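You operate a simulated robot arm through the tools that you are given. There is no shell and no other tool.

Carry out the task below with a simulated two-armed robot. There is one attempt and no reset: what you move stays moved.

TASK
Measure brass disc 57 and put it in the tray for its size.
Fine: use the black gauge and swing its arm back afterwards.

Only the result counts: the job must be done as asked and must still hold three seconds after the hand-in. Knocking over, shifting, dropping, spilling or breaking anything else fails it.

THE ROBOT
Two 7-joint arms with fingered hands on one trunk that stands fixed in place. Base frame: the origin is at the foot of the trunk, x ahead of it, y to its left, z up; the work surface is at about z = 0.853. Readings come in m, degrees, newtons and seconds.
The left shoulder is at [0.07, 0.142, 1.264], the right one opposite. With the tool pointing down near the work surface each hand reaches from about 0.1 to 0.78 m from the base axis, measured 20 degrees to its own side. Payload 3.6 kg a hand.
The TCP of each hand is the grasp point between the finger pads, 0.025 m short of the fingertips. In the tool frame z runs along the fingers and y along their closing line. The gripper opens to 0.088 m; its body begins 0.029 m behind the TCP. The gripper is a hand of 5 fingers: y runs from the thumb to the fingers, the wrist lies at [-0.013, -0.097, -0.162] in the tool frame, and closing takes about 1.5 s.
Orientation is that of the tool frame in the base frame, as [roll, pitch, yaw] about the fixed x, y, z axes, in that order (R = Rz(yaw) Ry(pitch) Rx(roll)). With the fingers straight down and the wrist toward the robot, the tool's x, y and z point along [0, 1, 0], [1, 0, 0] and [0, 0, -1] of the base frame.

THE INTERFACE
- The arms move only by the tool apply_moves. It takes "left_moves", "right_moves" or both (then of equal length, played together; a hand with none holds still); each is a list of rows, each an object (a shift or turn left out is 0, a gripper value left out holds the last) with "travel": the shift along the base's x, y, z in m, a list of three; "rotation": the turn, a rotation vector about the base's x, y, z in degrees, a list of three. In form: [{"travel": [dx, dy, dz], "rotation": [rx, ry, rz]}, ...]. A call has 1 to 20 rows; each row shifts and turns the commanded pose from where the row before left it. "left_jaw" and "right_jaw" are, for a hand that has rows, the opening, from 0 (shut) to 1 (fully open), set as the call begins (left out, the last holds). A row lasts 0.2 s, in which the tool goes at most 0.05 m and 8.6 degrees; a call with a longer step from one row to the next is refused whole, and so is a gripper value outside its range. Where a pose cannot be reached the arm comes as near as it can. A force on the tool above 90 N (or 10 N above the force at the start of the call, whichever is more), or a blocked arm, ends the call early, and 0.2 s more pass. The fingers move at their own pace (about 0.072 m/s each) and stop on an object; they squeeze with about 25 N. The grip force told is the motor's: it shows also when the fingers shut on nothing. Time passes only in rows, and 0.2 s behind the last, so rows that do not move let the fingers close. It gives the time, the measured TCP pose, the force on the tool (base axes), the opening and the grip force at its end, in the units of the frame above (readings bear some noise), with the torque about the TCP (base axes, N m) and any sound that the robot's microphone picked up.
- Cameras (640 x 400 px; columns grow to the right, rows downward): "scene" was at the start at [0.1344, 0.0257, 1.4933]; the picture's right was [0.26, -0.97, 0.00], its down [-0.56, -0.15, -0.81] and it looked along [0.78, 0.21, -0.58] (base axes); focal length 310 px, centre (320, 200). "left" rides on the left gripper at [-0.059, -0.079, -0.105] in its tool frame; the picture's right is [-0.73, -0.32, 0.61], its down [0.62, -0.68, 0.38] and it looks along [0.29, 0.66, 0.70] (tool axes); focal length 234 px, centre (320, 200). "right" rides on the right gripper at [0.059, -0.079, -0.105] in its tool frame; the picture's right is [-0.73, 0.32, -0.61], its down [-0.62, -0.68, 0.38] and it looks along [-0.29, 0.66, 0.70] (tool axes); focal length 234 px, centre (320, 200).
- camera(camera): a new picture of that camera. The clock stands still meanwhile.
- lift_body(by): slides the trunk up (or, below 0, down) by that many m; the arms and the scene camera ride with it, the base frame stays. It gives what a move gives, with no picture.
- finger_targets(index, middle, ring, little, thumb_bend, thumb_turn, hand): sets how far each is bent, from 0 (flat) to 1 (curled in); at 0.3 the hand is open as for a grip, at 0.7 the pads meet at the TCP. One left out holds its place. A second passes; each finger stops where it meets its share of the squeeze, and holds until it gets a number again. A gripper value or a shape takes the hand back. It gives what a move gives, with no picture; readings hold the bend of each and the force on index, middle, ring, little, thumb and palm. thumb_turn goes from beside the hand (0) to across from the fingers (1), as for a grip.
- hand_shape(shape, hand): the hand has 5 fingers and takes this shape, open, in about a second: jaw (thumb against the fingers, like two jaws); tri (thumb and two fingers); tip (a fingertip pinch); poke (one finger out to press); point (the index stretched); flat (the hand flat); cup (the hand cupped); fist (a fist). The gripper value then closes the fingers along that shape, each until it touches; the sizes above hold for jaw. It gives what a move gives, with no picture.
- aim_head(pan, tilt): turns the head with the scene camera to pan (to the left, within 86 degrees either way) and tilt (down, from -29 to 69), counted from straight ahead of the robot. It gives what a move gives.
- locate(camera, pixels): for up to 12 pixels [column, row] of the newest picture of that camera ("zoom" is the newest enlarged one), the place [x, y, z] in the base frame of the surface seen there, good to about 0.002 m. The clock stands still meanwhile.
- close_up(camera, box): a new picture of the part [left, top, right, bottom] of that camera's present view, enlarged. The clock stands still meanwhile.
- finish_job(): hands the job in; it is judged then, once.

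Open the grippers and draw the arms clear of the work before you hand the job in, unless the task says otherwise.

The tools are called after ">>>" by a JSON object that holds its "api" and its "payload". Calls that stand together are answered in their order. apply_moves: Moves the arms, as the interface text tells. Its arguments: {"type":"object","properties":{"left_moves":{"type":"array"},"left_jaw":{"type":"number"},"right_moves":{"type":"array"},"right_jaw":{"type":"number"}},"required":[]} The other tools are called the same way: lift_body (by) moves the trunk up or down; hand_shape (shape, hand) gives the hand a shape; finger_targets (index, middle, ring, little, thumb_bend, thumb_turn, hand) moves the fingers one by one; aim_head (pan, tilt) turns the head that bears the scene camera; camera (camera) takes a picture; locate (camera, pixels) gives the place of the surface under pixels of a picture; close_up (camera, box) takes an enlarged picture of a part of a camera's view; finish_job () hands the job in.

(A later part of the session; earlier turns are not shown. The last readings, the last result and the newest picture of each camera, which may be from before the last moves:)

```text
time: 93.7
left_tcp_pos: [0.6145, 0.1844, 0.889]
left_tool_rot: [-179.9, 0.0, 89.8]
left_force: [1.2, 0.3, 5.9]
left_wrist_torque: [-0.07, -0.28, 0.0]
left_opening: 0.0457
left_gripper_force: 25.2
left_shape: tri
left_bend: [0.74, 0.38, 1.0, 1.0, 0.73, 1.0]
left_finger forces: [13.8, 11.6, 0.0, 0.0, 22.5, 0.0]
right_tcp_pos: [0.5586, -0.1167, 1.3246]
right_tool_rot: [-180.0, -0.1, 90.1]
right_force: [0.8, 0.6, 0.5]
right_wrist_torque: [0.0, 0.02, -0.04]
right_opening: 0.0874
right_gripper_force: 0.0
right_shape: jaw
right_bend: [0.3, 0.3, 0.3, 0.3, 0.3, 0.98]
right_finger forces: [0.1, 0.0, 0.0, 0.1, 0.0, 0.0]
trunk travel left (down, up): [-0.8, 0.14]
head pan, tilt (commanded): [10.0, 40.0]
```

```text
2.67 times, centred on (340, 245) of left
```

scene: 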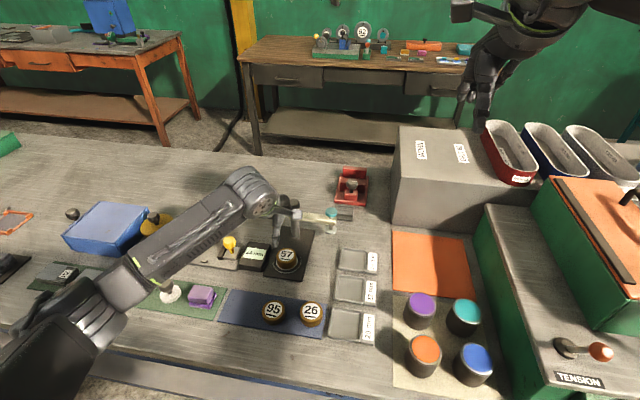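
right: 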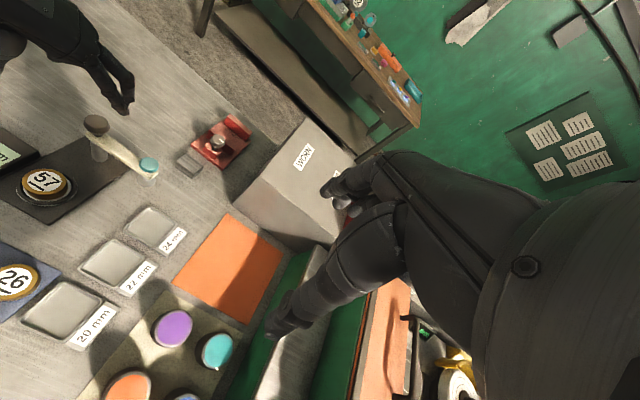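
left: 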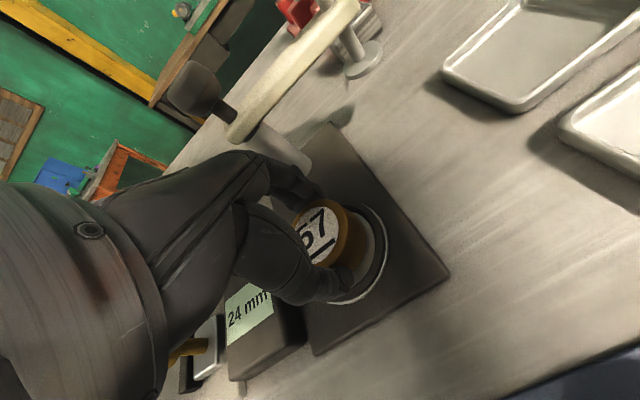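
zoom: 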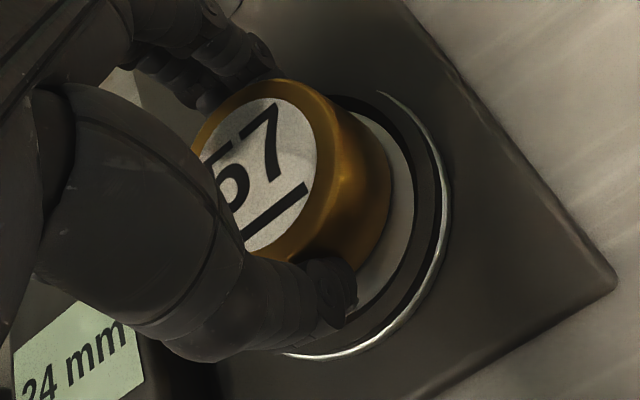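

Side force is gone. I lift the disc straight up, slowly at first.

>>> {"api": "apply_moves", "payload": {"left_moves": [{"travel": [0, 0, 0.002]}, {"travel": [0, 0, 0.003]}, {"travel": [0, 0, 0.005]}, {"travel": [0, 0, 0.01]}, {"travel": [0, 0, 0.02]}, {"travel": [0, 0, 0.025]}, {}], "left_jaw": 0}}

>>> {"api": "camera", "payload": {"camera": "left"}}

>>> {"api": "close_up", "payload": {"camera": "scene", "box": [220, 160, 380, 290]}}

```text
time: 95.3
left_tcp_pos: [0.6144, 0.1853, 0.9537]
left_tool_rot: [-179.9, 0.0, 89.8]
left_force: [0.1, 0.8, -4.8]
left_wrist_torque: [-0.03, 0.0, 0.02]
left_opening: 0.0434
left_gripper_force: 24.6
left_shape: tri
left_bend: [0.74, 0.41, 1.0, 1.0, 0.73, 1.0]
left_finger forces: [11.6, 10.5, 0.1, 0.1, 22.5, 0.1]
right_tcp_pos: [0.5622, -0.1159, 1.3249]
right_tool_rot: [180.0, 0.0, 90.0]
right_force: [-0.2, -0.2, 0.3]
right_wrist_torque: [-0.02, 0.01, 0.02]
right_opening: 0.0876
right_gripper_force: 0.1
right_shape: jaw
right_bend: [0.3, 0.3, 0.3, 0.3, 0.3, 0.98]
right_finger forces: [0.0, 0.0, 0.0, 0.1, 0.0, 0.0]
trunk travel left (down, up): [-0.8, 0.14]
head pan, tilt (commanded): [10.0, 40.0]
```

```text
taken
```

left: 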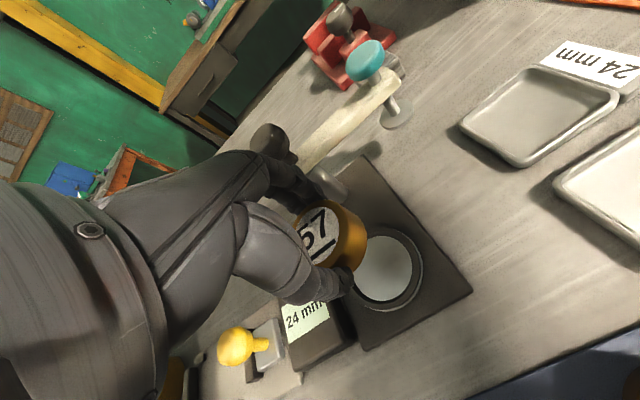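

```text
3.08 times, centred on (300, 225) of scene
```

zoom: 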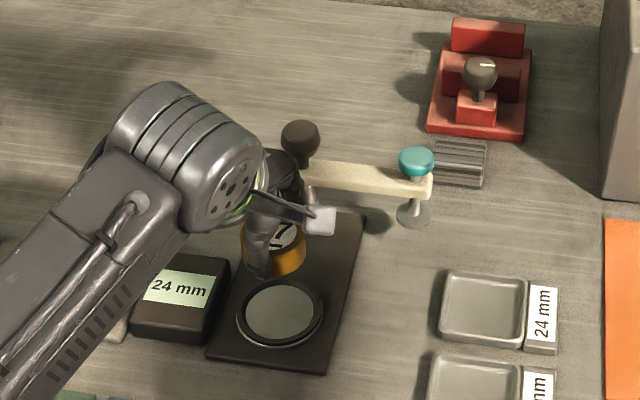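

Disc 57 is lifted. I measure its tilt and place in the hand, and the 24 mm tray's extents (zoom corners around (452, 272), (527, 280), (520, 343), (443, 335)).

>>> {"api": "locate", "payload": {"camera": "zoom", "pixels": [[453, 273], [526, 281], [521, 343], [443, 334], [484, 308], [460, 282], [518, 288], [512, 335], [450, 327], [542, 315], [280, 312], [240, 312]]}}

>>> {"api": "close_up", "payload": {"camera": "left", "box": [270, 180, 410, 320]}}

>>> {"api": "locate", "payload": {"camera": "zoom", "pixels": [[262, 74], [288, 70], [320, 88], [344, 115], [356, 150], [350, 190], [335, 222], [310, 245], [240, 130], [280, 150], [400, 190], [380, 235]]}}

```text
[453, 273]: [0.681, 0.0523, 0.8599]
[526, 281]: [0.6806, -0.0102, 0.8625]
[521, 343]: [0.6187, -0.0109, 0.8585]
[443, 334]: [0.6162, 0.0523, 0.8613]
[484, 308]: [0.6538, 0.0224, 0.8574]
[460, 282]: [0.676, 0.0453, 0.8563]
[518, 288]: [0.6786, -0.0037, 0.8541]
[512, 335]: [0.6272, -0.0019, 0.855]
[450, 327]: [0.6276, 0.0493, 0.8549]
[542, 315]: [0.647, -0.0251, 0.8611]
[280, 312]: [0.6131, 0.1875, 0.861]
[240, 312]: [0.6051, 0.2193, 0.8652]
```

```text
2.86 times, centred on (340, 250) of left
```

zoom: 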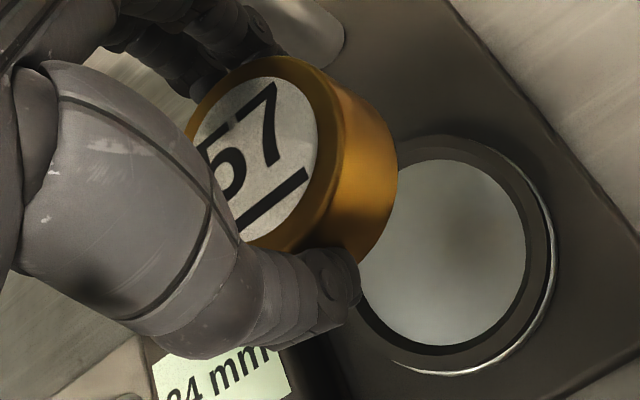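

```text
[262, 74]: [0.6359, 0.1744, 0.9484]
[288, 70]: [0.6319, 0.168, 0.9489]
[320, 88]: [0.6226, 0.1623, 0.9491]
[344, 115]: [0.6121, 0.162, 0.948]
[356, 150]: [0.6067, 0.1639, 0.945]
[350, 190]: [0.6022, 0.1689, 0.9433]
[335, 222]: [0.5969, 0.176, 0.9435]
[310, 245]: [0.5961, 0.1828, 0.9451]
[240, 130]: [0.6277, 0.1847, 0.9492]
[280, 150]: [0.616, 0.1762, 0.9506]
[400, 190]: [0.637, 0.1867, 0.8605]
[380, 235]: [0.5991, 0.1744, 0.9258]
```

The disc hangs about 3 cm under the TCP with a slight tilt; the 24 mm tray spans x 0.617-0.681, y -0.0105-0.052. I raise to z 1.03 above all gauge parts, carry the disc over the 24 mm tray and lower to z 0.95.

>>> {"api": "apply_moves", "payload": {"left_moves": [{"travel": [0, 0, 0.035]}, {"travel": [0, 0, 0.04]}, {"travel": [0.007, -0.033, 0]}, {"travel": [0.007, -0.033, 0]}, {"travel": [0.007, -0.033, 0]}, {"travel": [0.007, -0.033, 0]}, {"travel": [0.007, -0.032, 0]}, {"travel": [0, 0, -0.04]}, {"travel": [0, 0, -0.035]}, {}], "left_jaw": 0}}

>>> {"api": "camera", "payload": {"camera": "left"}}

>>> {"api": "camera", "payload": {"camera": "scene"}}

```text
time: 97.5
left_tcp_pos: [0.6493, 0.0194, 0.9534]
left_tool_rot: [-180.0, 0.0, 89.8]
left_force: [-0.6, 0.3, -3.5]
left_wrist_torque: [0.0, 0.03, 0.04]
left_opening: 0.0434
left_gripper_force: 25.4
left_shape: tri
left_bend: [0.74, 0.41, 1.0, 1.0, 0.73, 1.0]
left_finger forces: [11.8, 10.6, 0.0, 0.0, 22.3, 0.0]
right_tcp_pos: [0.5609, -0.1163, 1.3238]
right_tool_rot: [-180.0, -0.2, 90.0]
right_force: [-0.8, -0.5, 0.1]
right_wrist_torque: [-0.02, -0.01, 0.03]
right_opening: 0.0879
right_gripper_force: 0.1
right_shape: jaw
right_bend: [0.3, 0.3, 0.3, 0.3, 0.3, 0.98]
right_finger forces: [0.0, 0.0, 0.0, 0.0, 0.0, 0.0]
trunk travel left (down, up): [-0.8, 0.14]
head pan, tilt (commanded): [10.0, 40.0]
```

```text
taken
```

left: 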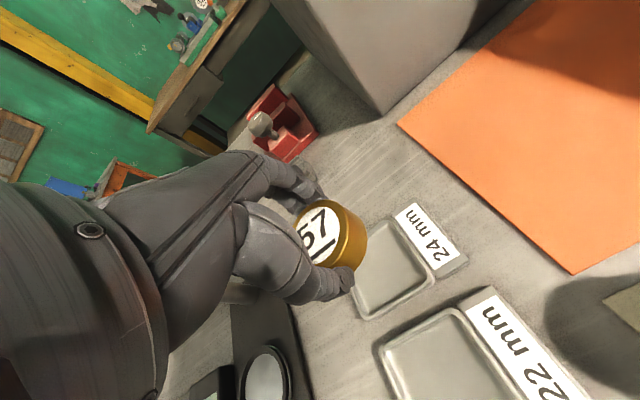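

```text
taken
```

scene: 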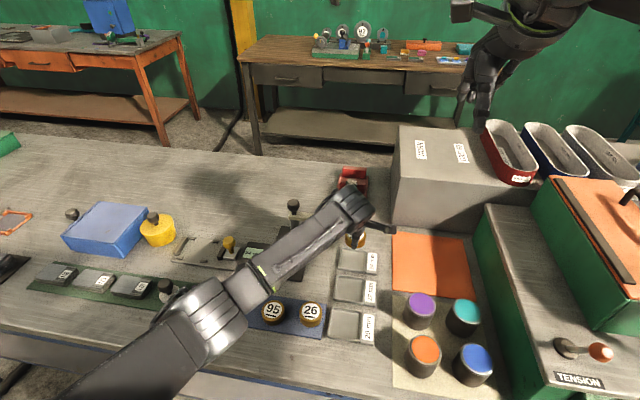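

The disc is over the 24 mm tray. I zoom the left view to locate the tray's visible edges and the disc's centre.

>>> {"api": "close_up", "payload": {"camera": "left", "box": [280, 180, 480, 330]}}

>>> {"api": "close_up", "payload": {"camera": "scene", "box": [300, 190, 410, 290]}}

>>> {"api": "locate", "payload": {"camera": "zoom", "pixels": [[220, 240], [375, 250], [370, 325], [215, 310], [290, 285], [230, 255], [365, 260], [300, 160], [320, 190], [265, 165]]}}

```text
2.67 times, centred on (380, 255) of left
```

zoom: 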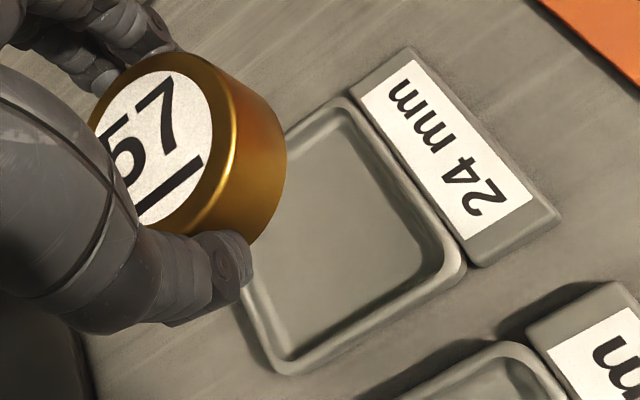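

```text
4.00 times, centred on (355, 240) of scene
```

zoom: 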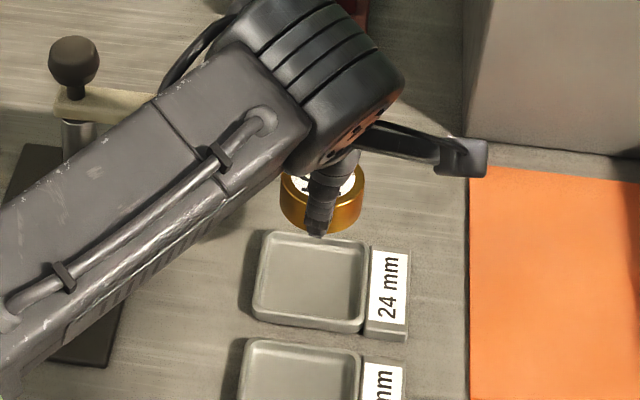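

```text
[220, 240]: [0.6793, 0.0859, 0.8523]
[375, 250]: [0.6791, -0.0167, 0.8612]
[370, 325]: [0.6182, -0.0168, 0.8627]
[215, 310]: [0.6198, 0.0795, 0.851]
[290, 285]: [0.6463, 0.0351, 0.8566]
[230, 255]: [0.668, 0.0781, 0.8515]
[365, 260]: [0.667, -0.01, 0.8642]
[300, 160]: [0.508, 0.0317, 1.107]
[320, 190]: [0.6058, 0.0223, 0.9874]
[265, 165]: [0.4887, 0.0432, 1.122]
```

I locate the tray rim's mid-edges in the scene zoom: left (258, 275), right (366, 290), far (315, 237), near (308, 325).

>>> {"api": "locate", "payload": {"camera": "zoom", "pixels": [[258, 272], [365, 288], [320, 239], [308, 322], [268, 275], [356, 287], [316, 250], [309, 313], [267, 234], [367, 246], [362, 328], [255, 312]]}}

```text
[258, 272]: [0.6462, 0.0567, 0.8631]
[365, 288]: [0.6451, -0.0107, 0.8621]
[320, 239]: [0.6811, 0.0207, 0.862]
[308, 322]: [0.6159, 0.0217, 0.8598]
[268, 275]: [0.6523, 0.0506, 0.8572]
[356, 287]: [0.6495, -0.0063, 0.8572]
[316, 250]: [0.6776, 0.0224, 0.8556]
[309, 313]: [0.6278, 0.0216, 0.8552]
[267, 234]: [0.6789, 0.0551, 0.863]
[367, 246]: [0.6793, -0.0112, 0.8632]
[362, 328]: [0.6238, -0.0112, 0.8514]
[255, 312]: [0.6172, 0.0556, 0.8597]
```

Tray centre is (0.649, 0.022). With the disc sitting 2.5 mm ahead of the TCP, I correct by (-0.0025, +0.001) and lower to z 0.903.

>>> {"api": "apply_moves", "payload": {"left_moves": [{"travel": [-0.0025, 0.001, -0.015]}, {"travel": [0, 0, -0.015]}, {"travel": [0, 0, -0.012]}, {"travel": [0, 0, -0.008]}, {}], "left_jaw": 0}}

>>> {"api": "close_up", "payload": {"camera": "left", "box": [280, 180, 480, 330]}}

>>> {"api": "close_up", "payload": {"camera": "scene", "box": [300, 190, 410, 290]}}

```text
time: 98.7
left_tcp_pos: [0.6474, 0.0219, 0.9036]
left_tool_rot: [-179.9, 0.0, 89.8]
left_force: [-0.3, -0.3, -4.2]
left_wrist_torque: [0.0, 0.04, 0.02]
left_opening: 0.0431
left_gripper_force: 25.0
left_shape: tri
left_bend: [0.74, 0.41, 1.0, 1.0, 0.73, 1.0]
left_finger forces: [11.8, 10.7, 0.0, 0.0, 22.1, 0.0]
right_tcp_pos: [0.5626, -0.1161, 1.3242]
right_tool_rot: [180.0, -0.1, 90.0]
right_force: [-1.2, -0.2, 0.0]
right_wrist_torque: [0.01, 0.0, 0.0]
right_opening: 0.0874
right_gripper_force: 0.1
right_shape: jaw
right_bend: [0.3, 0.3, 0.3, 0.3, 0.3, 0.98]
right_finger forces: [0.1, 0.0, 0.0, 0.0, 0.0, 0.0]
trunk travel left (down, up): [-0.8, 0.14]
head pan, tilt (commanded): [10.0, 40.0]
```

```text
2.67 times, centred on (380, 255) of left
```

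zoom: 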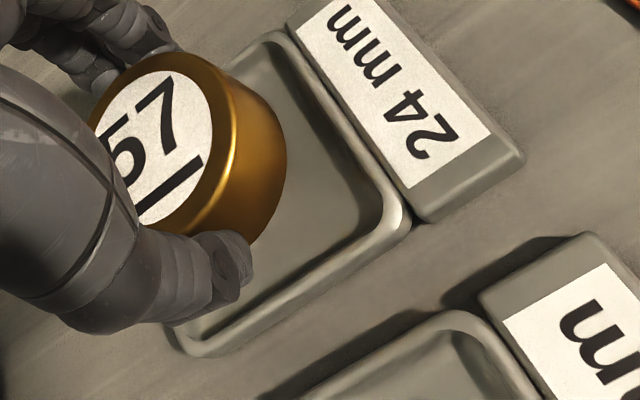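

```text
4.00 times, centred on (355, 240) of scene
```

zoom: 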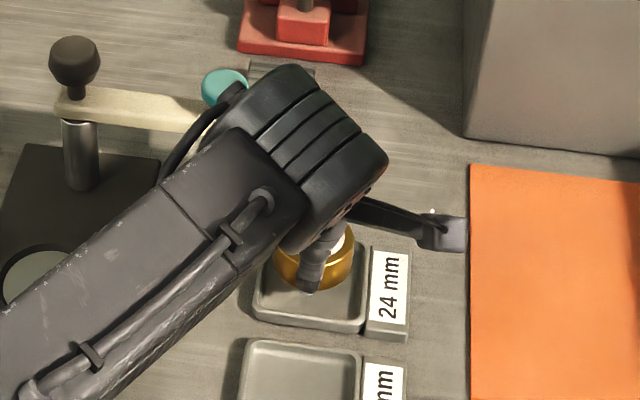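

The disc is above the tray, aligned. I lower 10 mm more, then in small steps to contact.

>>> {"api": "apply_moves", "payload": {"left_moves": [{"travel": [0, 0, -0.006]}, {"travel": [0, 0, -0.004]}, {}], "left_jaw": 0}}

>>> {"api": "close_up", "payload": {"camera": "left", "box": [280, 180, 480, 330]}}

>>> {"api": "close_up", "payload": {"camera": "scene", "box": [350, 225, 410, 285]}}

```text
time: 99.5
left_tcp_pos: [0.6476, 0.0217, 0.893]
left_tool_rot: [-180.0, 0.0, 89.8]
left_force: [-0.7, 0.3, -4.4]
left_wrist_torque: [-0.02, 0.04, -0.03]
left_opening: 0.0432
left_gripper_force: 25.0
left_shape: tri
left_bend: [0.74, 0.41, 1.0, 1.0, 0.73, 1.0]
left_finger forces: [11.7, 10.6, 0.1, 0.0, 22.1, 0.1]
right_tcp_pos: [0.5604, -0.1157, 1.3235]
right_tool_rot: [180.0, 0.0, 90.0]
right_force: [0.6, -0.2, -1.0]
right_wrist_torque: [0.02, -0.01, 0.0]
right_opening: 0.0877
right_gripper_force: 0.0
right_shape: jaw
right_bend: [0.3, 0.3, 0.3, 0.3, 0.3, 0.98]
right_finger forces: [0.0, 0.0, 0.1, 0.0, 0.1, 0.0]
trunk travel left (down, up): [-0.8, 0.14]
head pan, tilt (commanded): [10.0, 40.0]
```

```text
2.67 times, centred on (380, 255) of left
```

zoom: 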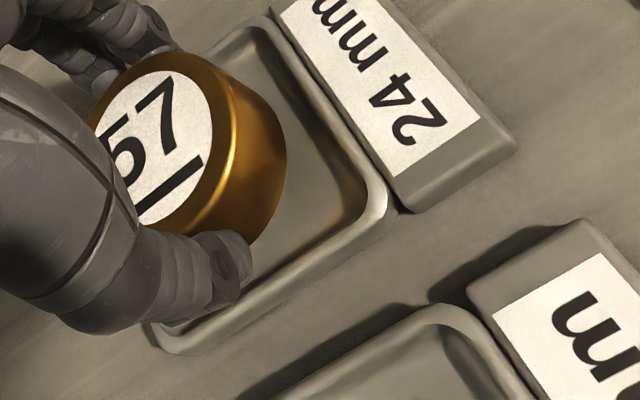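

```text
6.67 times, centred on (380, 255) of scene
```

zoom: 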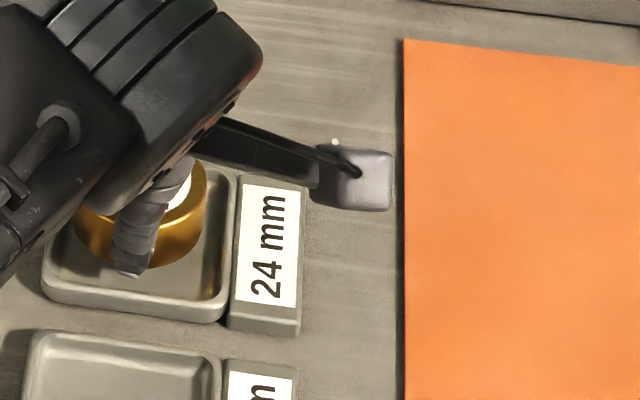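

About 7 mm remain to the tray floor, and the disc is centred. I lower in 1-2 mm steps to contact.

>>> {"api": "apply_moves", "payload": {"left_moves": [{"travel": [0, 0, -0.002]}, {"travel": [0, 0, -0.0015]}, {"travel": [0, 0, -0.001]}, {}], "left_jaw": 0}}

>>> {"api": "close_up", "payload": {"camera": "scene", "box": [340, 230, 400, 280]}}

```text
time: 100.5
left_tcp_pos: [0.6463, 0.0216, 0.8895]
left_tool_rot: [179.9, 0.0, 89.8]
left_force: [0.0, -0.6, -3.5]
left_wrist_torque: [-0.01, 0.01, 0.0]
left_opening: 0.0435
left_gripper_force: 25.1
left_shape: tri
left_bend: [0.74, 0.41, 1.0, 1.0, 0.73, 1.0]
left_finger forces: [11.7, 10.5, 0.1, 0.1, 22.0, 0.1]
right_tcp_pos: [0.5621, -0.1168, 1.3239]
right_tool_rot: [180.0, -0.1, 90.0]
right_force: [-0.3, -1.3, -0.5]
right_wrist_torque: [-0.02, 0.03, 0.01]
right_opening: 0.0878
right_gripper_force: 0.0
right_shape: jaw
right_bend: [0.3, 0.3, 0.3, 0.3, 0.3, 0.98]
right_finger forces: [0.0, 0.1, 0.0, 0.0, 0.0, 0.1]
trunk travel left (down, up): [-0.8, 0.14]
head pan, tilt (commanded): [10.0, 40.0]
```

```text
8.00 times, centred on (370, 255) of scene
```

zoom: 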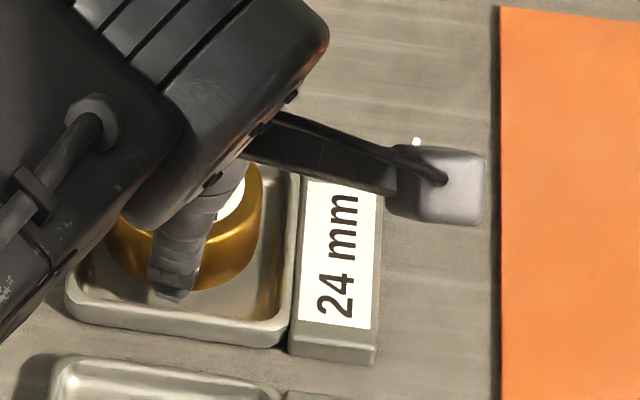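

No contact yet (force still -3.5 N, disc weight). I go down 3 mm more in 1 mm steps.

>>> {"api": "apply_moves", "payload": {"left_moves": [{"travel": [0, 0, -0.001]}, {"travel": [0, 0, -0.001]}, {"travel": [0, 0, -0.001]}, {}], "left_jaw": 0}}

>>> {"api": "close_up", "payload": {"camera": "scene", "box": [340, 230, 400, 280]}}

>>> {"api": "close_up", "payload": {"camera": "left", "box": [280, 180, 440, 320]}}

```text
time: 101.5
left_tcp_pos: [0.6478, 0.0223, 0.887]
left_tool_rot: [179.9, -0.1, 89.9]
left_force: [0.5, -0.7, -3.7]
left_wrist_torque: [0.0, 0.03, 0.02]
left_opening: 0.0435
left_gripper_force: 24.6
left_shape: tri
left_bend: [0.74, 0.41, 1.0, 1.0, 0.73, 1.0]
left_finger forces: [11.7, 10.8, 0.0, 0.0, 21.9, 0.0]
right_tcp_pos: [0.562, -0.1166, 1.3244]
right_tool_rot: [-180.0, -0.1, 89.9]
right_force: [-0.1, 0.0, 0.2]
right_wrist_torque: [-0.03, 0.0, 0.01]
right_opening: 0.0877
right_gripper_force: 0.0
right_shape: jaw
right_bend: [0.3, 0.3, 0.3, 0.3, 0.3, 0.98]
right_finger forces: [0.1, 0.1, 0.0, 0.0, 0.1, 0.1]
trunk travel left (down, up): [-0.8, 0.14]
head pan, tilt (commanded): [10.0, 40.0]
```

```text
8.00 times, centred on (370, 255) of scene
```

zoom: 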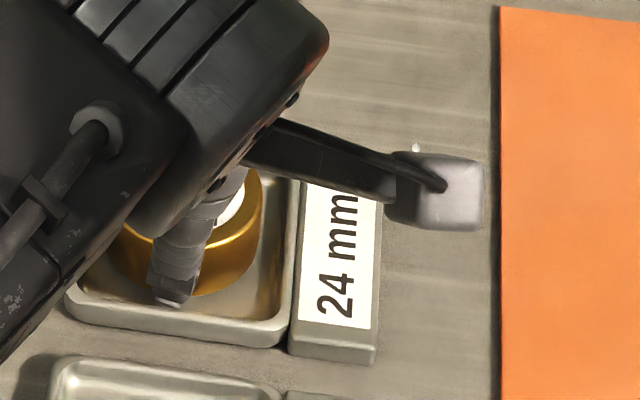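

```text
2.86 times, centred on (360, 250) of left
```

zoom: 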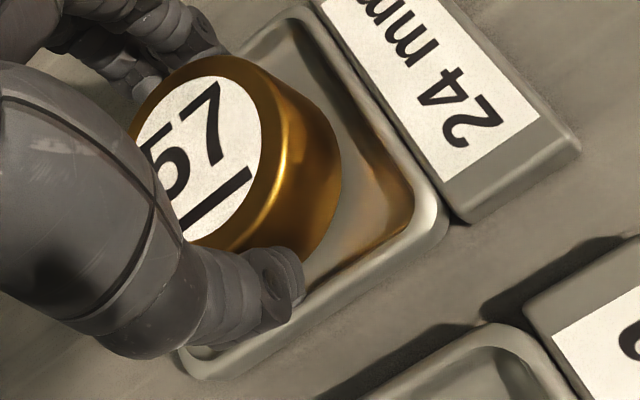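

Still free. I continue 2 mm more, half a millimetre at a time at the end.

>>> {"api": "apply_moves", "payload": {"left_moves": [{"travel": [0, 0, -0.001]}, {"travel": [0, 0, -0.0005]}, {"travel": [0, 0, -0.0005]}, {}], "left_jaw": 0}}

```text
time: 102.5
left_tcp_pos: [0.6472, 0.021, 0.8858]
left_tool_rot: [179.9, 0.1, 89.9]
left_force: [1.8, -0.8, 5.3]
left_wrist_torque: [-0.04, -0.02, 0.01]
left_opening: 0.0432
left_gripper_force: 24.5
left_shape: tri
left_bend: [0.74, 0.41, 1.0, 1.0, 0.73, 1.0]
left_finger forces: [12.2, 15.6, 0.0, 0.0, 30.0, 0.0]
right_tcp_pos: [0.5589, -0.1165, 1.3241]
right_tool_rot: [-180.0, -0.2, 89.9]
right_force: [-0.2, 0.6, 0.6]
right_wrist_torque: [0.0, 0.01, -0.03]
right_opening: 0.0875
right_gripper_force: 0.1
right_shape: jaw
right_bend: [0.3, 0.3, 0.3, 0.3, 0.3, 0.98]
right_finger forces: [0.0, 0.0, 0.0, 0.0, 0.1, 0.0]
trunk travel left (down, up): [-0.8, 0.14]
head pan, tilt (commanded): [10.0, 40.0]
```

Contact with the tray floor (force z +5 N). I ease up half a millimetre and open the fingers.

>>> {"api": "apply_moves", "payload": {"left_moves": [{"travel": [0, 0, 0.0005]}, {}], "left_jaw": 0}}

>>> {"api": "apply_moves", "payload": {"left_moves": [{}, {}, {}, {}, {}, {}], "left_jaw": 0.85}}

>>> {"api": "camera", "payload": {"camera": "left"}}

>>> {"api": "close_up", "payload": {"camera": "scene", "box": [340, 230, 400, 280]}}

```text
time: 103.1
left_tcp_pos: [0.6461, 0.0221, 0.8853]
left_tool_rot: [179.9, 0.0, 89.7]
left_force: [3.3, -0.2, 5.0]
left_wrist_torque: [0.0, -0.02, 0.0]
left_opening: 0.0434
left_gripper_force: 25.0
left_shape: tri
left_bend: [0.74, 0.41, 1.0, 1.0, 0.73, 1.0]
left_finger forces: [12.8, 16.2, 0.0, 0.0, 32.1, 0.0]
right_tcp_pos: [0.5601, -0.1165, 1.3256]
right_tool_rot: [179.9, -0.1, 90.1]
right_force: [-0.3, -0.1, 0.3]
right_wrist_torque: [-0.02, 0.0, 0.02]
right_opening: 0.0877
right_gripper_force: 0.0
right_shape: jaw
right_bend: [0.3, 0.3, 0.3, 0.3, 0.3, 0.98]
right_finger forces: [0.0, 0.0, 0.0, 0.1, 0.1, 0.1]
trunk travel left (down, up): [-0.8, 0.14]
head pan, tilt (commanded): [10.0, 40.0]
```

```text
time: 104.5
left_tcp_pos: [0.6454, 0.0218, 0.8867]
left_tool_rot: [179.7, 0.0, 89.8]
left_force: [1.3, -0.9, 16.3]
left_wrist_torque: [-0.04, -0.35, -0.07]
left_opening: 0.0496
left_gripper_force: 0.0
left_shape: tri
left_bend: [0.71, 0.37, 0.99, 0.99, 0.61, 1.0]
left_finger forces: [21.7, 6.8, 0.0, 0.0, 26.1, 0.0]
right_tcp_pos: [0.558, -0.117, 1.3252]
right_tool_rot: [179.9, 0.0, 90.0]
right_force: [0.7, 0.6, -0.6]
right_wrist_torque: [-0.01, -0.02, 0.0]
right_opening: 0.0877
right_gripper_force: 0.1
right_shape: jaw
right_bend: [0.3, 0.3, 0.3, 0.3, 0.3, 0.98]
right_finger forces: [0.0, 0.0, 0.0, 0.0, 0.0, 0.0]
trunk travel left (down, up): [-0.8, 0.14]
head pan, tilt (commanded): [10.0, 40.0]
```

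```text
taken
```

left: 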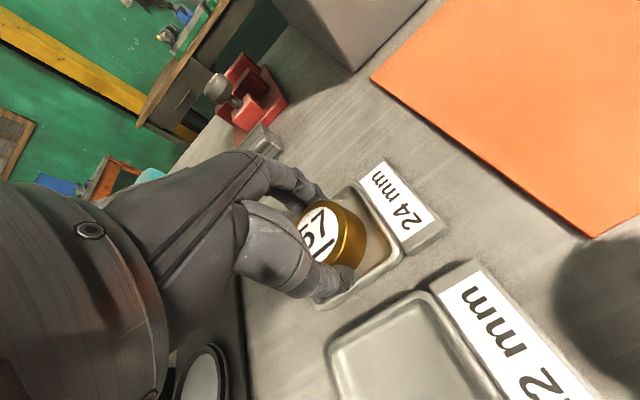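

```text
8.00 times, centred on (370, 255) of scene
```

zoom: 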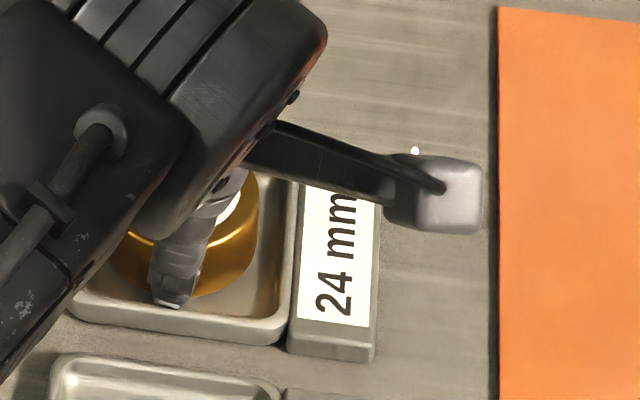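

The opening fingers are caught inside the tray walls (thumb 26 N, index 22 N outward). I close them slightly to a neutral 0.0465 so they press neither wall nor disc.

>>> {"api": "apply_moves", "payload": {"left_moves": [{}, {}, {}], "left_jaw": 0.53}}

>>> {"api": "close_up", "payload": {"camera": "left", "box": [260, 160, 440, 330]}}

>>> {"api": "close_up", "payload": {"camera": "scene", "box": [340, 230, 400, 280]}}

```text
time: 105.3
left_tcp_pos: [0.646, 0.0225, 0.8851]
left_tool_rot: [180.0, -0.1, 89.8]
left_force: [-3.0, -1.4, 4.2]
left_wrist_torque: [0.01, -0.03, -0.01]
left_opening: 0.0429
left_gripper_force: 25.1
left_shape: tri
left_bend: [0.73, 0.39, 1.0, 1.0, 0.74, 1.0]
left_finger forces: [14.8, 16.9, 0.1, 0.1, 28.0, 0.1]
right_tcp_pos: [0.5588, -0.1168, 1.3248]
right_tool_rot: [179.9, -0.1, 90.0]
right_force: [0.1, 0.5, -0.5]
right_wrist_torque: [-0.01, -0.01, 0.03]
right_opening: 0.0878
right_gripper_force: 0.1
right_shape: jaw
right_bend: [0.3, 0.3, 0.3, 0.3, 0.3, 0.98]
right_finger forces: [0.0, 0.0, 0.0, 0.0, 0.0, 0.0]
trunk travel left (down, up): [-0.8, 0.14]
head pan, tilt (commanded): [10.0, 40.0]
```

```text
2.35 times, centred on (350, 245) of left
```

zoom: 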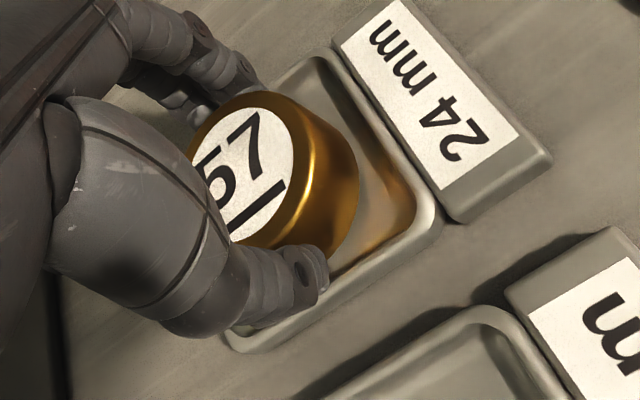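

```text
8.00 times, centred on (370, 255) of scene
```

zoom: 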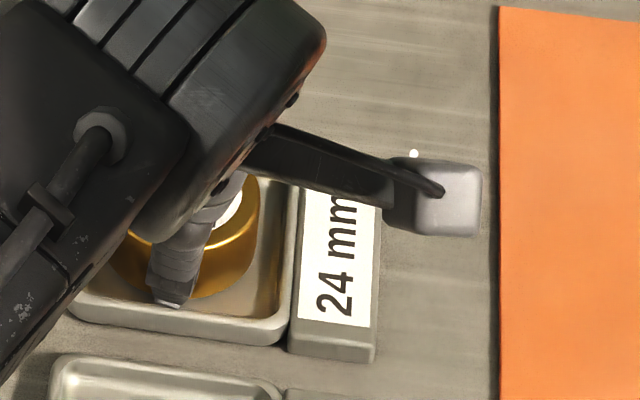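

The fingers grip the disc again; their tips sit just below the tray's rim. I free them individually: thumb to 0.68, index 0.72, middle 0.38, so they touch neither disc nor wall.

>>> {"api": "finger_targets", "payload": {"hand": "left", "thumb_bend": 0.68, "index": 0.72, "middle": 0.38}}

>>> {"api": "close_up", "payload": {"camera": "left", "box": [260, 160, 440, 330]}}

```text
time: 106.3
left_tcp_pos: [0.6447, 0.0209, 0.8873]
left_tool_rot: [179.8, 0.0, 89.8]
left_force: [-0.9, -2.2, 13.8]
left_wrist_torque: [0.0, -0.34, 0.11]
left_opening: 0.0386
left_gripper_force: 43.4
left_shape: fingers
left_bend: [0.36, 0.4, 1.0, 1.0, 0.6, 1.0]
left_finger forces: [25.6, 20.7, 0.0, 0.0, 40.9, 0.1]
right_tcp_pos: [0.5583, -0.1173, 1.3258]
right_tool_rot: [179.9, 0.0, 90.0]
right_force: [-0.3, -0.5, -0.4]
right_wrist_torque: [0.0, 0.01, 0.01]
right_opening: 0.088
right_gripper_force: 0.2
right_shape: jaw
right_bend: [0.3, 0.3, 0.3, 0.3, 0.3, 0.98]
right_finger forces: [0.1, 0.1, 0.0, 0.0, 0.0, 0.1]
trunk travel left (down, up): [-0.8, 0.14]
head pan, tilt (commanded): [10.0, 40.0]
```

```text
2.35 times, centred on (350, 245) of left
```

zoom: 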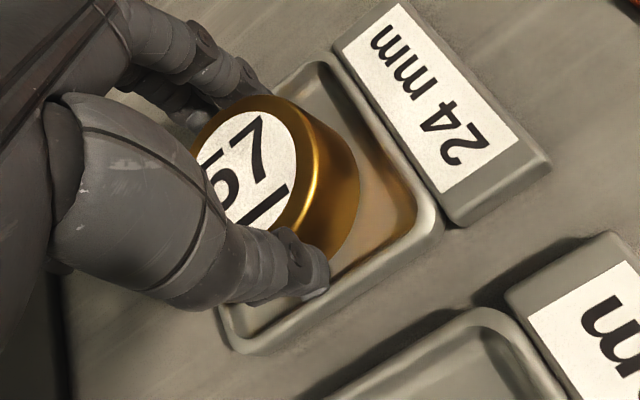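

In this mode the fingers squeeze the disc (index 0.36, middle 0.40, thumb 0.60 are the true contact bends). I set targets just outside those to let go of it.

>>> {"api": "finger_targets", "payload": {"hand": "left", "thumb_bend": 0.58, "index": 0.35, "middle": 0.38}}

>>> {"api": "close_up", "payload": {"camera": "left", "box": [260, 160, 440, 330]}}

```text
time: 107.3
left_tcp_pos: [0.6439, 0.0202, 0.8882]
left_tool_rot: [179.8, -0.1, 89.8]
left_force: [-8.5, -6.4, 12.5]
left_wrist_torque: [-0.11, -0.2, -0.02]
left_opening: 0.0385
left_gripper_force: 59.8
left_shape: fingers
left_bend: [0.42, 0.4, 1.0, 1.0, 0.58, 1.0]
left_finger forces: [47.2, 18.8, 0.1, 0.0, 53.5, 0.0]
right_tcp_pos: [0.5563, -0.1178, 1.3272]
right_tool_rot: [179.9, -0.1, 89.9]
right_force: [0.0, 0.3, 0.2]
right_wrist_torque: [0.02, -0.03, 0.01]
right_opening: 0.0877
right_gripper_force: 0.0
right_shape: jaw
right_bend: [0.3, 0.3, 0.3, 0.3, 0.3, 0.98]
right_finger forces: [0.0, 0.0, 0.0, 0.1, 0.0, 0.0]
trunk travel left (down, up): [-0.8, 0.14]
head pan, tilt (commanded): [10.0, 40.0]
```

```text
2.35 times, centred on (350, 245) of left
```

zoom: 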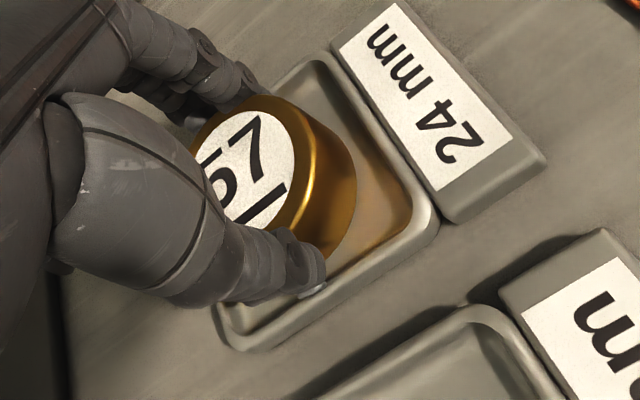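

The picture shows the fingers still around the disc at the rim; forces grew since targets differ from the blocked positions. I set the targets equal to the measured bends (0.42, 0.40, 0.58) to let the forces fade.

>>> {"api": "finger_targets", "payload": {"hand": "left", "thumb_bend": 0.58, "index": 0.42, "middle": 0.4}}

```text
time: 108.3
left_tcp_pos: [0.6443, 0.02, 0.8871]
left_tool_rot: [179.8, 0.0, 89.8]
left_force: [-2.5, -6.5, 16.1]
left_wrist_torque: [-0.08, -0.34, 0.02]
left_opening: 0.0386
left_gripper_force: 59.0
left_shape: fingers
left_bend: [0.44, 0.41, 1.0, 1.0, 0.57, 1.0]
left_finger forces: [44.5, 19.5, 0.0, 0.0, 54.6, 0.0]
right_tcp_pos: [0.556, -0.1186, 1.3255]
right_tool_rot: [179.8, -0.1, 90.0]
right_force: [-0.6, -0.3, 0.1]
right_wrist_torque: [-0.02, -0.01, 0.0]
right_opening: 0.0877
right_gripper_force: 0.1
right_shape: jaw
right_bend: [0.3, 0.3, 0.3, 0.3, 0.3, 0.98]
right_finger forces: [0.0, 0.1, 0.0, 0.1, 0.1, 0.0]
trunk travel left (down, up): [-0.8, 0.14]
head pan, tilt (commanded): [10.0, 40.0]
```

Forces persist. I raise the hand by 2 mm in small steps to unload the 16 N upward push and see what moves.

>>> {"api": "apply_moves", "payload": {"left_moves": [{"travel": [0, 0, 0.001]}, {"travel": [0, 0, 0.001]}, {}]}}

>>> {"api": "close_up", "payload": {"camera": "left", "box": [260, 160, 440, 330]}}

>>> {"api": "close_up", "payload": {"camera": "scene", "box": [340, 230, 400, 280]}}

```text
time: 109.1
left_tcp_pos: [0.6454, 0.0208, 0.8888]
left_tool_rot: [-180.0, 0.0, 89.8]
left_force: [-3.4, -6.7, 7.2]
left_wrist_torque: [-0.1, -0.17, -0.03]
left_opening: 0.0389
left_gripper_force: 54.1
left_shape: fingers
left_bend: [0.44, 0.41, 1.0, 1.0, 0.57, 1.0]
left_finger forces: [40.4, 17.6, 0.1, 0.0, 50.1, 0.0]
right_tcp_pos: [0.5583, -0.1183, 1.3262]
right_tool_rot: [179.9, -0.1, 90.0]
right_force: [0.9, 0.3, 0.4]
right_wrist_torque: [0.03, -0.01, -0.01]
right_opening: 0.0877
right_gripper_force: 0.1
right_shape: jaw
right_bend: [0.3, 0.3, 0.3, 0.3, 0.3, 0.98]
right_finger forces: [0.0, 0.0, 0.1, 0.0, 0.1, 0.0]
trunk travel left (down, up): [-0.8, 0.14]
head pan, tilt (commanded): [10.0, 40.0]
```

```text
2.35 times, centred on (350, 245) of left
```

zoom: 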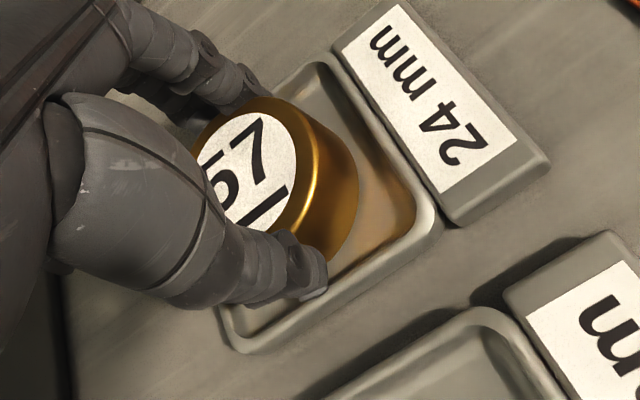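

```text
8.00 times, centred on (370, 255) of scene
```

zoom: 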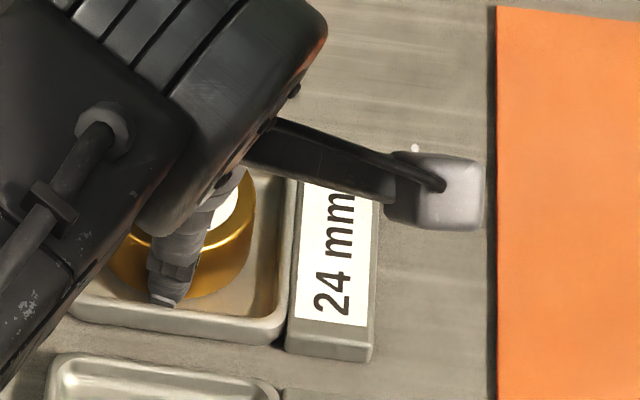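

Raising 2 mm cut the upward push to 7 N and nothing else moved. I raise another 3 mm.

>>> {"api": "apply_moves", "payload": {"left_moves": [{"travel": [0, 0, 0.001]}, {"travel": [0, 0, 0.001]}, {"travel": [0, 0, 0.001]}, {}]}}

>>> {"api": "close_up", "payload": {"camera": "left", "box": [260, 160, 440, 330]}}

>>> {"api": "close_up", "payload": {"camera": "scene", "box": [340, 230, 400, 280]}}

```text
time: 110.1
left_tcp_pos: [0.6469, 0.0226, 0.8905]
left_tool_rot: [180.0, 0.0, 89.9]
left_force: [-0.9, 0.1, -0.3]
left_wrist_torque: [0.03, 0.05, 0.01]
left_opening: 0.0457
left_gripper_force: 0.5
left_shape: fingers
left_bend: [0.42, 0.4, 1.0, 1.0, 0.55, 1.0]
left_finger forces: [0.3, 0.0, 0.0, 0.0, 1.5, 0.1]
right_tcp_pos: [0.5619, -0.1159, 1.3246]
right_tool_rot: [180.0, -0.1, 90.0]
right_force: [-0.6, -0.5, -0.2]
right_wrist_torque: [0.01, -0.01, -0.01]
right_opening: 0.0876
right_gripper_force: 0.2
right_shape: jaw
right_bend: [0.3, 0.3, 0.3, 0.3, 0.3, 0.98]
right_finger forces: [0.0, 0.0, 0.1, 0.1, 0.0, 0.0]
trunk travel left (down, up): [-0.8, 0.14]
head pan, tilt (commanded): [10.0, 40.0]
```

```text
2.35 times, centred on (350, 245) of left
```

zoom: 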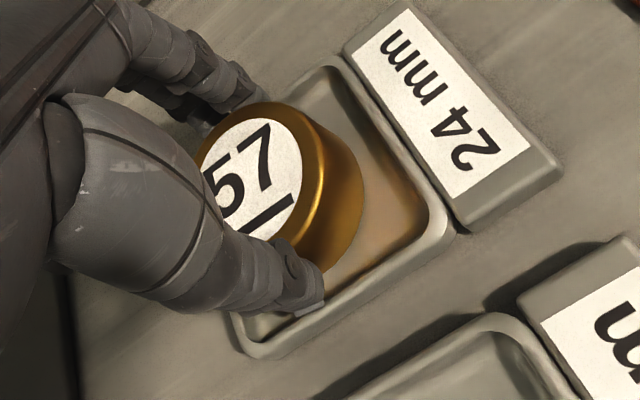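

```text
8.00 times, centred on (370, 255) of scene
```

zoom: 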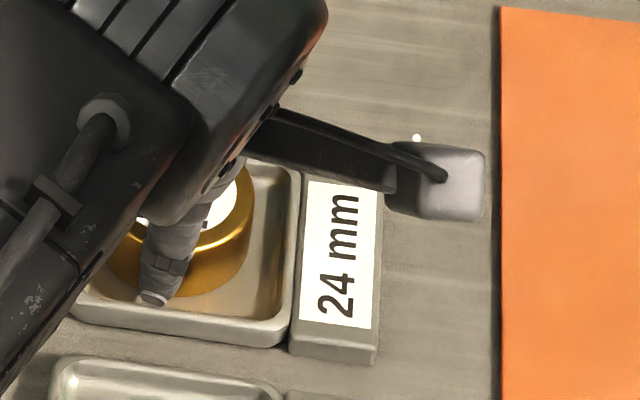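

The forces vanished: the disc is released and resting in the tray. I raise 6 mm more slowly, then open the fingers.

>>> {"api": "apply_moves", "payload": {"left_moves": [{"travel": [0, 0, 0.002]}, {"travel": [0, 0, 0.002]}, {"travel": [0, 0, 0.002]}, {}]}}

>>> {"api": "finger_targets", "payload": {"hand": "left", "thumb_bend": 0.35, "index": 0.3, "middle": 0.3}}

>>> {"api": "close_up", "payload": {"camera": "left", "box": [260, 160, 440, 330]}}

>>> {"api": "close_up", "payload": {"camera": "scene", "box": [340, 230, 400, 280]}}

```text
time: 111.1
left_tcp_pos: [0.6461, 0.0213, 0.8955]
left_tool_rot: [-180.0, 0.0, 89.8]
left_force: [-0.7, 0.0, -1.2]
left_wrist_torque: [-0.02, 0.03, 0.03]
left_opening: 0.0454
left_gripper_force: 0.4
left_shape: fingers
left_bend: [0.42, 0.4, 1.0, 1.0, 0.55, 1.0]
left_finger forces: [0.1, 0.0, 0.0, 0.1, 1.2, 0.0]
right_tcp_pos: [0.5595, -0.1164, 1.3244]
right_tool_rot: [180.0, -0.1, 90.1]
right_force: [1.0, -1.4, 0.2]
right_wrist_torque: [0.01, -0.01, 0.0]
right_opening: 0.0875
right_gripper_force: 0.1
right_shape: jaw
right_bend: [0.3, 0.3, 0.3, 0.3, 0.3, 0.98]
right_finger forces: [0.0, 0.0, 0.1, 0.0, 0.0, 0.1]
trunk travel left (down, up): [-0.8, 0.14]
head pan, tilt (commanded): [10.0, 40.0]
```

```text
time: 112.1
left_tcp_pos: [0.6472, 0.0208, 0.8959]
left_tool_rot: [-180.0, -0.1, 89.8]
left_force: [-0.1, 0.1, -0.7]
left_wrist_torque: [0.01, 0.03, 0.01]
left_opening: 0.0784
left_gripper_force: 0.0
left_shape: fingers
left_bend: [0.3, 0.3, 1.0, 1.0, 0.35, 1.0]
left_finger forces: [0.0, 0.0, 0.0, 0.0, 0.1, 0.0]
right_tcp_pos: [0.5595, -0.1159, 1.3254]
right_tool_rot: [180.0, -0.1, 90.0]
right_force: [0.2, 0.0, -0.2]
right_wrist_torque: [-0.01, 0.06, 0.01]
right_opening: 0.0875
right_gripper_force: 0.1
right_shape: jaw
right_bend: [0.3, 0.3, 0.3, 0.3, 0.3, 0.98]
right_finger forces: [0.0, 0.0, 0.0, 0.1, 0.1, 0.0]
trunk travel left (down, up): [-0.8, 0.14]
head pan, tilt (commanded): [10.0, 40.0]
```

```text
2.35 times, centred on (350, 245) of left
```

zoom: 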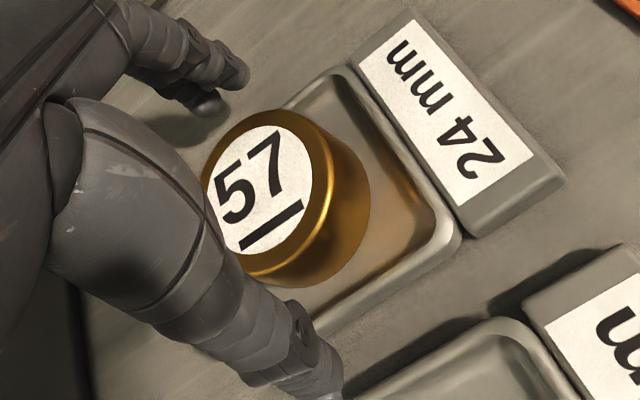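

```text
8.00 times, centred on (370, 255) of scene
```

zoom: 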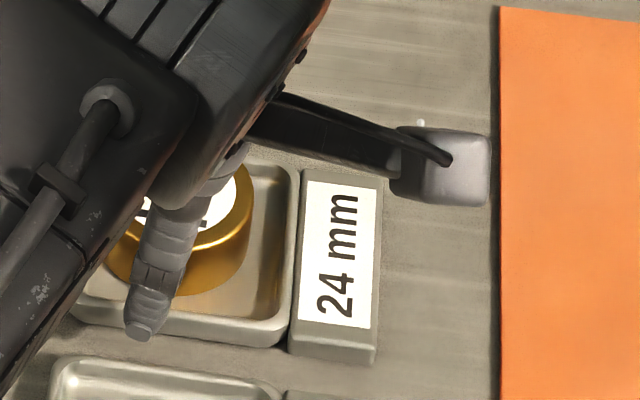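

The hand is open around the disc without forces. I raise it straight up and away to inspect.

>>> {"api": "apply_moves", "payload": {"left_moves": [{"travel": [0, 0, 0.01]}, {"travel": [0, 0, 0.015]}, {"travel": [0, 0, 0.025]}, {"travel": [0, 0, 0.035]}, {"travel": [0, 0, 0.04]}, {"travel": [0, 0, 0.03]}, {}]}}

>>> {"api": "camera", "payload": {"camera": "left"}}

>>> {"api": "camera", "payload": {"camera": "scene"}}

```text
time: 113.7
left_tcp_pos: [0.6641, 0.0438, 1.0379]
left_tool_rot: [179.8, -1.5, 91.3]
left_force: [-0.3, -0.3, -0.7]
left_wrist_torque: [-0.01, -0.02, -0.01]
left_opening: 0.0788
left_gripper_force: 0.0
left_shape: fingers
left_bend: [0.3, 0.3, 1.0, 1.0, 0.35, 1.0]
left_finger forces: [0.0, 0.0, 0.0, 0.1, 0.0, 0.1]
left hand out of reach, approached as far as the arm can: row 6
right_tcp_pos: [0.561, -0.1155, 1.3247]
right_tool_rot: [-179.9, 0.0, 90.0]
right_force: [-0.5, -0.5, 0.2]
right_wrist_torque: [-0.03, 0.01, -0.02]
right_opening: 0.0875
right_gripper_force: 0.1
right_shape: jaw
right_bend: [0.3, 0.3, 0.3, 0.3, 0.3, 0.98]
right_finger forces: [0.1, 0.1, 0.0, 0.0, 0.0, 0.0]
trunk travel left (down, up): [-0.8, 0.14]
head pan, tilt (commanded): [10.0, 40.0]
```

```text
taken
```

left: 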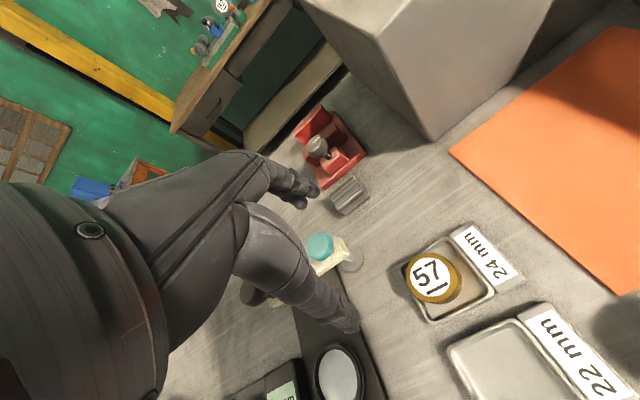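

```text
taken
```

scene: 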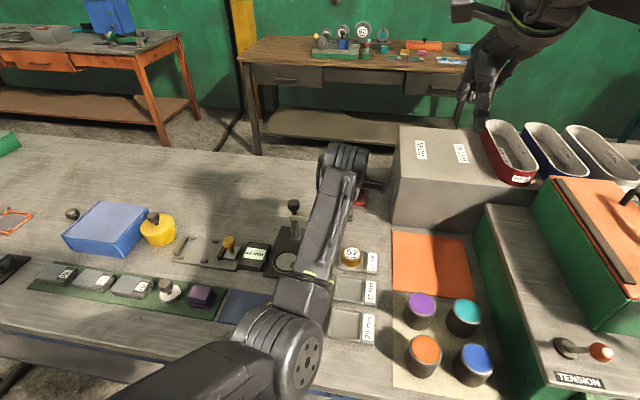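

The disc lies in the 24 mm tray. The arm met a limit and swung its elbow; I check how high elbow and forearm are above discs 95 and 26 before moving on.

>>> {"api": "locate", "payload": {"camera": "scene", "pixels": [[285, 340], [270, 320], [305, 375], [300, 290], [320, 240], [340, 190], [240, 370], [325, 300]]}}

>>> {"api": "close_up", "payload": {"camera": "left", "box": [360, 200, 540, 340]}}

>>> {"api": "locate", "payload": {"camera": "zoom", "pixels": [[260, 185], [200, 190], [330, 180], [250, 135], [270, 250], [380, 200], [330, 270], [175, 240], [350, 130]]}}

```text
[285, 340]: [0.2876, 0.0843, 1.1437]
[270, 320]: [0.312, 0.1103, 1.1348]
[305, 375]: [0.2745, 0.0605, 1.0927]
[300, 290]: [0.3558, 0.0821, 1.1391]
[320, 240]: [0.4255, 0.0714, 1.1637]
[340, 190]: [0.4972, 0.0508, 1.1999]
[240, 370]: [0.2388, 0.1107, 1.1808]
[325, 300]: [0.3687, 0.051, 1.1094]
```

```text
2.86 times, centred on (450, 270) of left
```

zoom: 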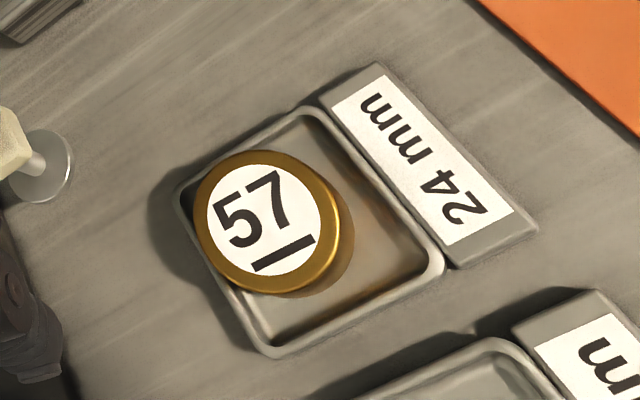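

```text
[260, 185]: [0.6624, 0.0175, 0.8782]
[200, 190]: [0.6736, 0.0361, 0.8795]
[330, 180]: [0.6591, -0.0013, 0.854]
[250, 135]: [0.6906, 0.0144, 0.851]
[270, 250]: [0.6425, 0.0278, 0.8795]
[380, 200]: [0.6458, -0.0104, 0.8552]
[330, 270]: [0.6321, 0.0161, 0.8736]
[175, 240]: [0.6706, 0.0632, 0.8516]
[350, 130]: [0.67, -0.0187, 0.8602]
```

Disc 57 lies flat in the 24 mm tray (top z 0.879, floor 0.855), and the forearm is well clear above. I withdraw the left hand up and back to the left, away from the work.

>>> {"api": "apply_moves", "payload": {"left_moves": [{"travel": [-0.03, 0.01, 0.01]}, {"travel": [-0.03, 0.02, 0.01]}, {"travel": [-0.02, 0.035, 0.01]}, {"travel": [-0.02, 0.035, 0.005]}, {"travel": [-0.02, 0.035, 0.005]}, {"travel": [-0.02, 0.035, 0.005]}, {"travel": [-0.02, 0.04, 0.005]}, {"travel": [-0.02, 0.04, 0.005]}, {"travel": [-0.02, 0.04, 0.005]}, {"travel": [-0.02, 0.04, 0.005]}, {}]}}

>>> {"api": "camera", "payload": {"camera": "scene"}}

```text
time: 116.1
left_tcp_pos: [0.5667, 0.3455, 0.9638]
left_tool_rot: [179.8, -0.9, 90.6]
left_force: [0.0, -0.4, -0.4]
left_wrist_torque: [0.01, 0.01, 0.02]
left_opening: 0.0785
left_gripper_force: 0.0
left_shape: fingers
left_bend: [0.3, 0.3, 1.0, 1.0, 0.35, 1.0]
left_finger forces: [0.0, 0.0, 0.0, 0.0, 0.0, 0.1]
left hand out of reach, approached as far as the arm can: row 1, 2, 3, 4, 5, 6, 7, 8, 9, 10
right_tcp_pos: [0.5608, -0.1157, 1.3242]
right_tool_rot: [180.0, -0.1, 90.0]
right_force: [-0.3, 0.3, -0.4]
right_wrist_torque: [-0.02, -0.05, 0.0]
right_opening: 0.0875
right_gripper_force: 0.0
right_shape: jaw
right_bend: [0.3, 0.3, 0.3, 0.3, 0.3, 0.98]
right_finger forces: [0.0, 0.1, 0.0, 0.1, 0.1, 0.1]
trunk travel left (down, up): [-0.8, 0.14]
head pan, tilt (commanded): [10.0, 40.0]
```

```text
taken
```

scene: 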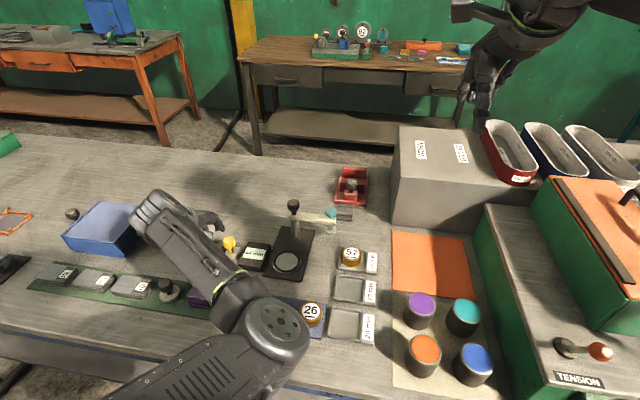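

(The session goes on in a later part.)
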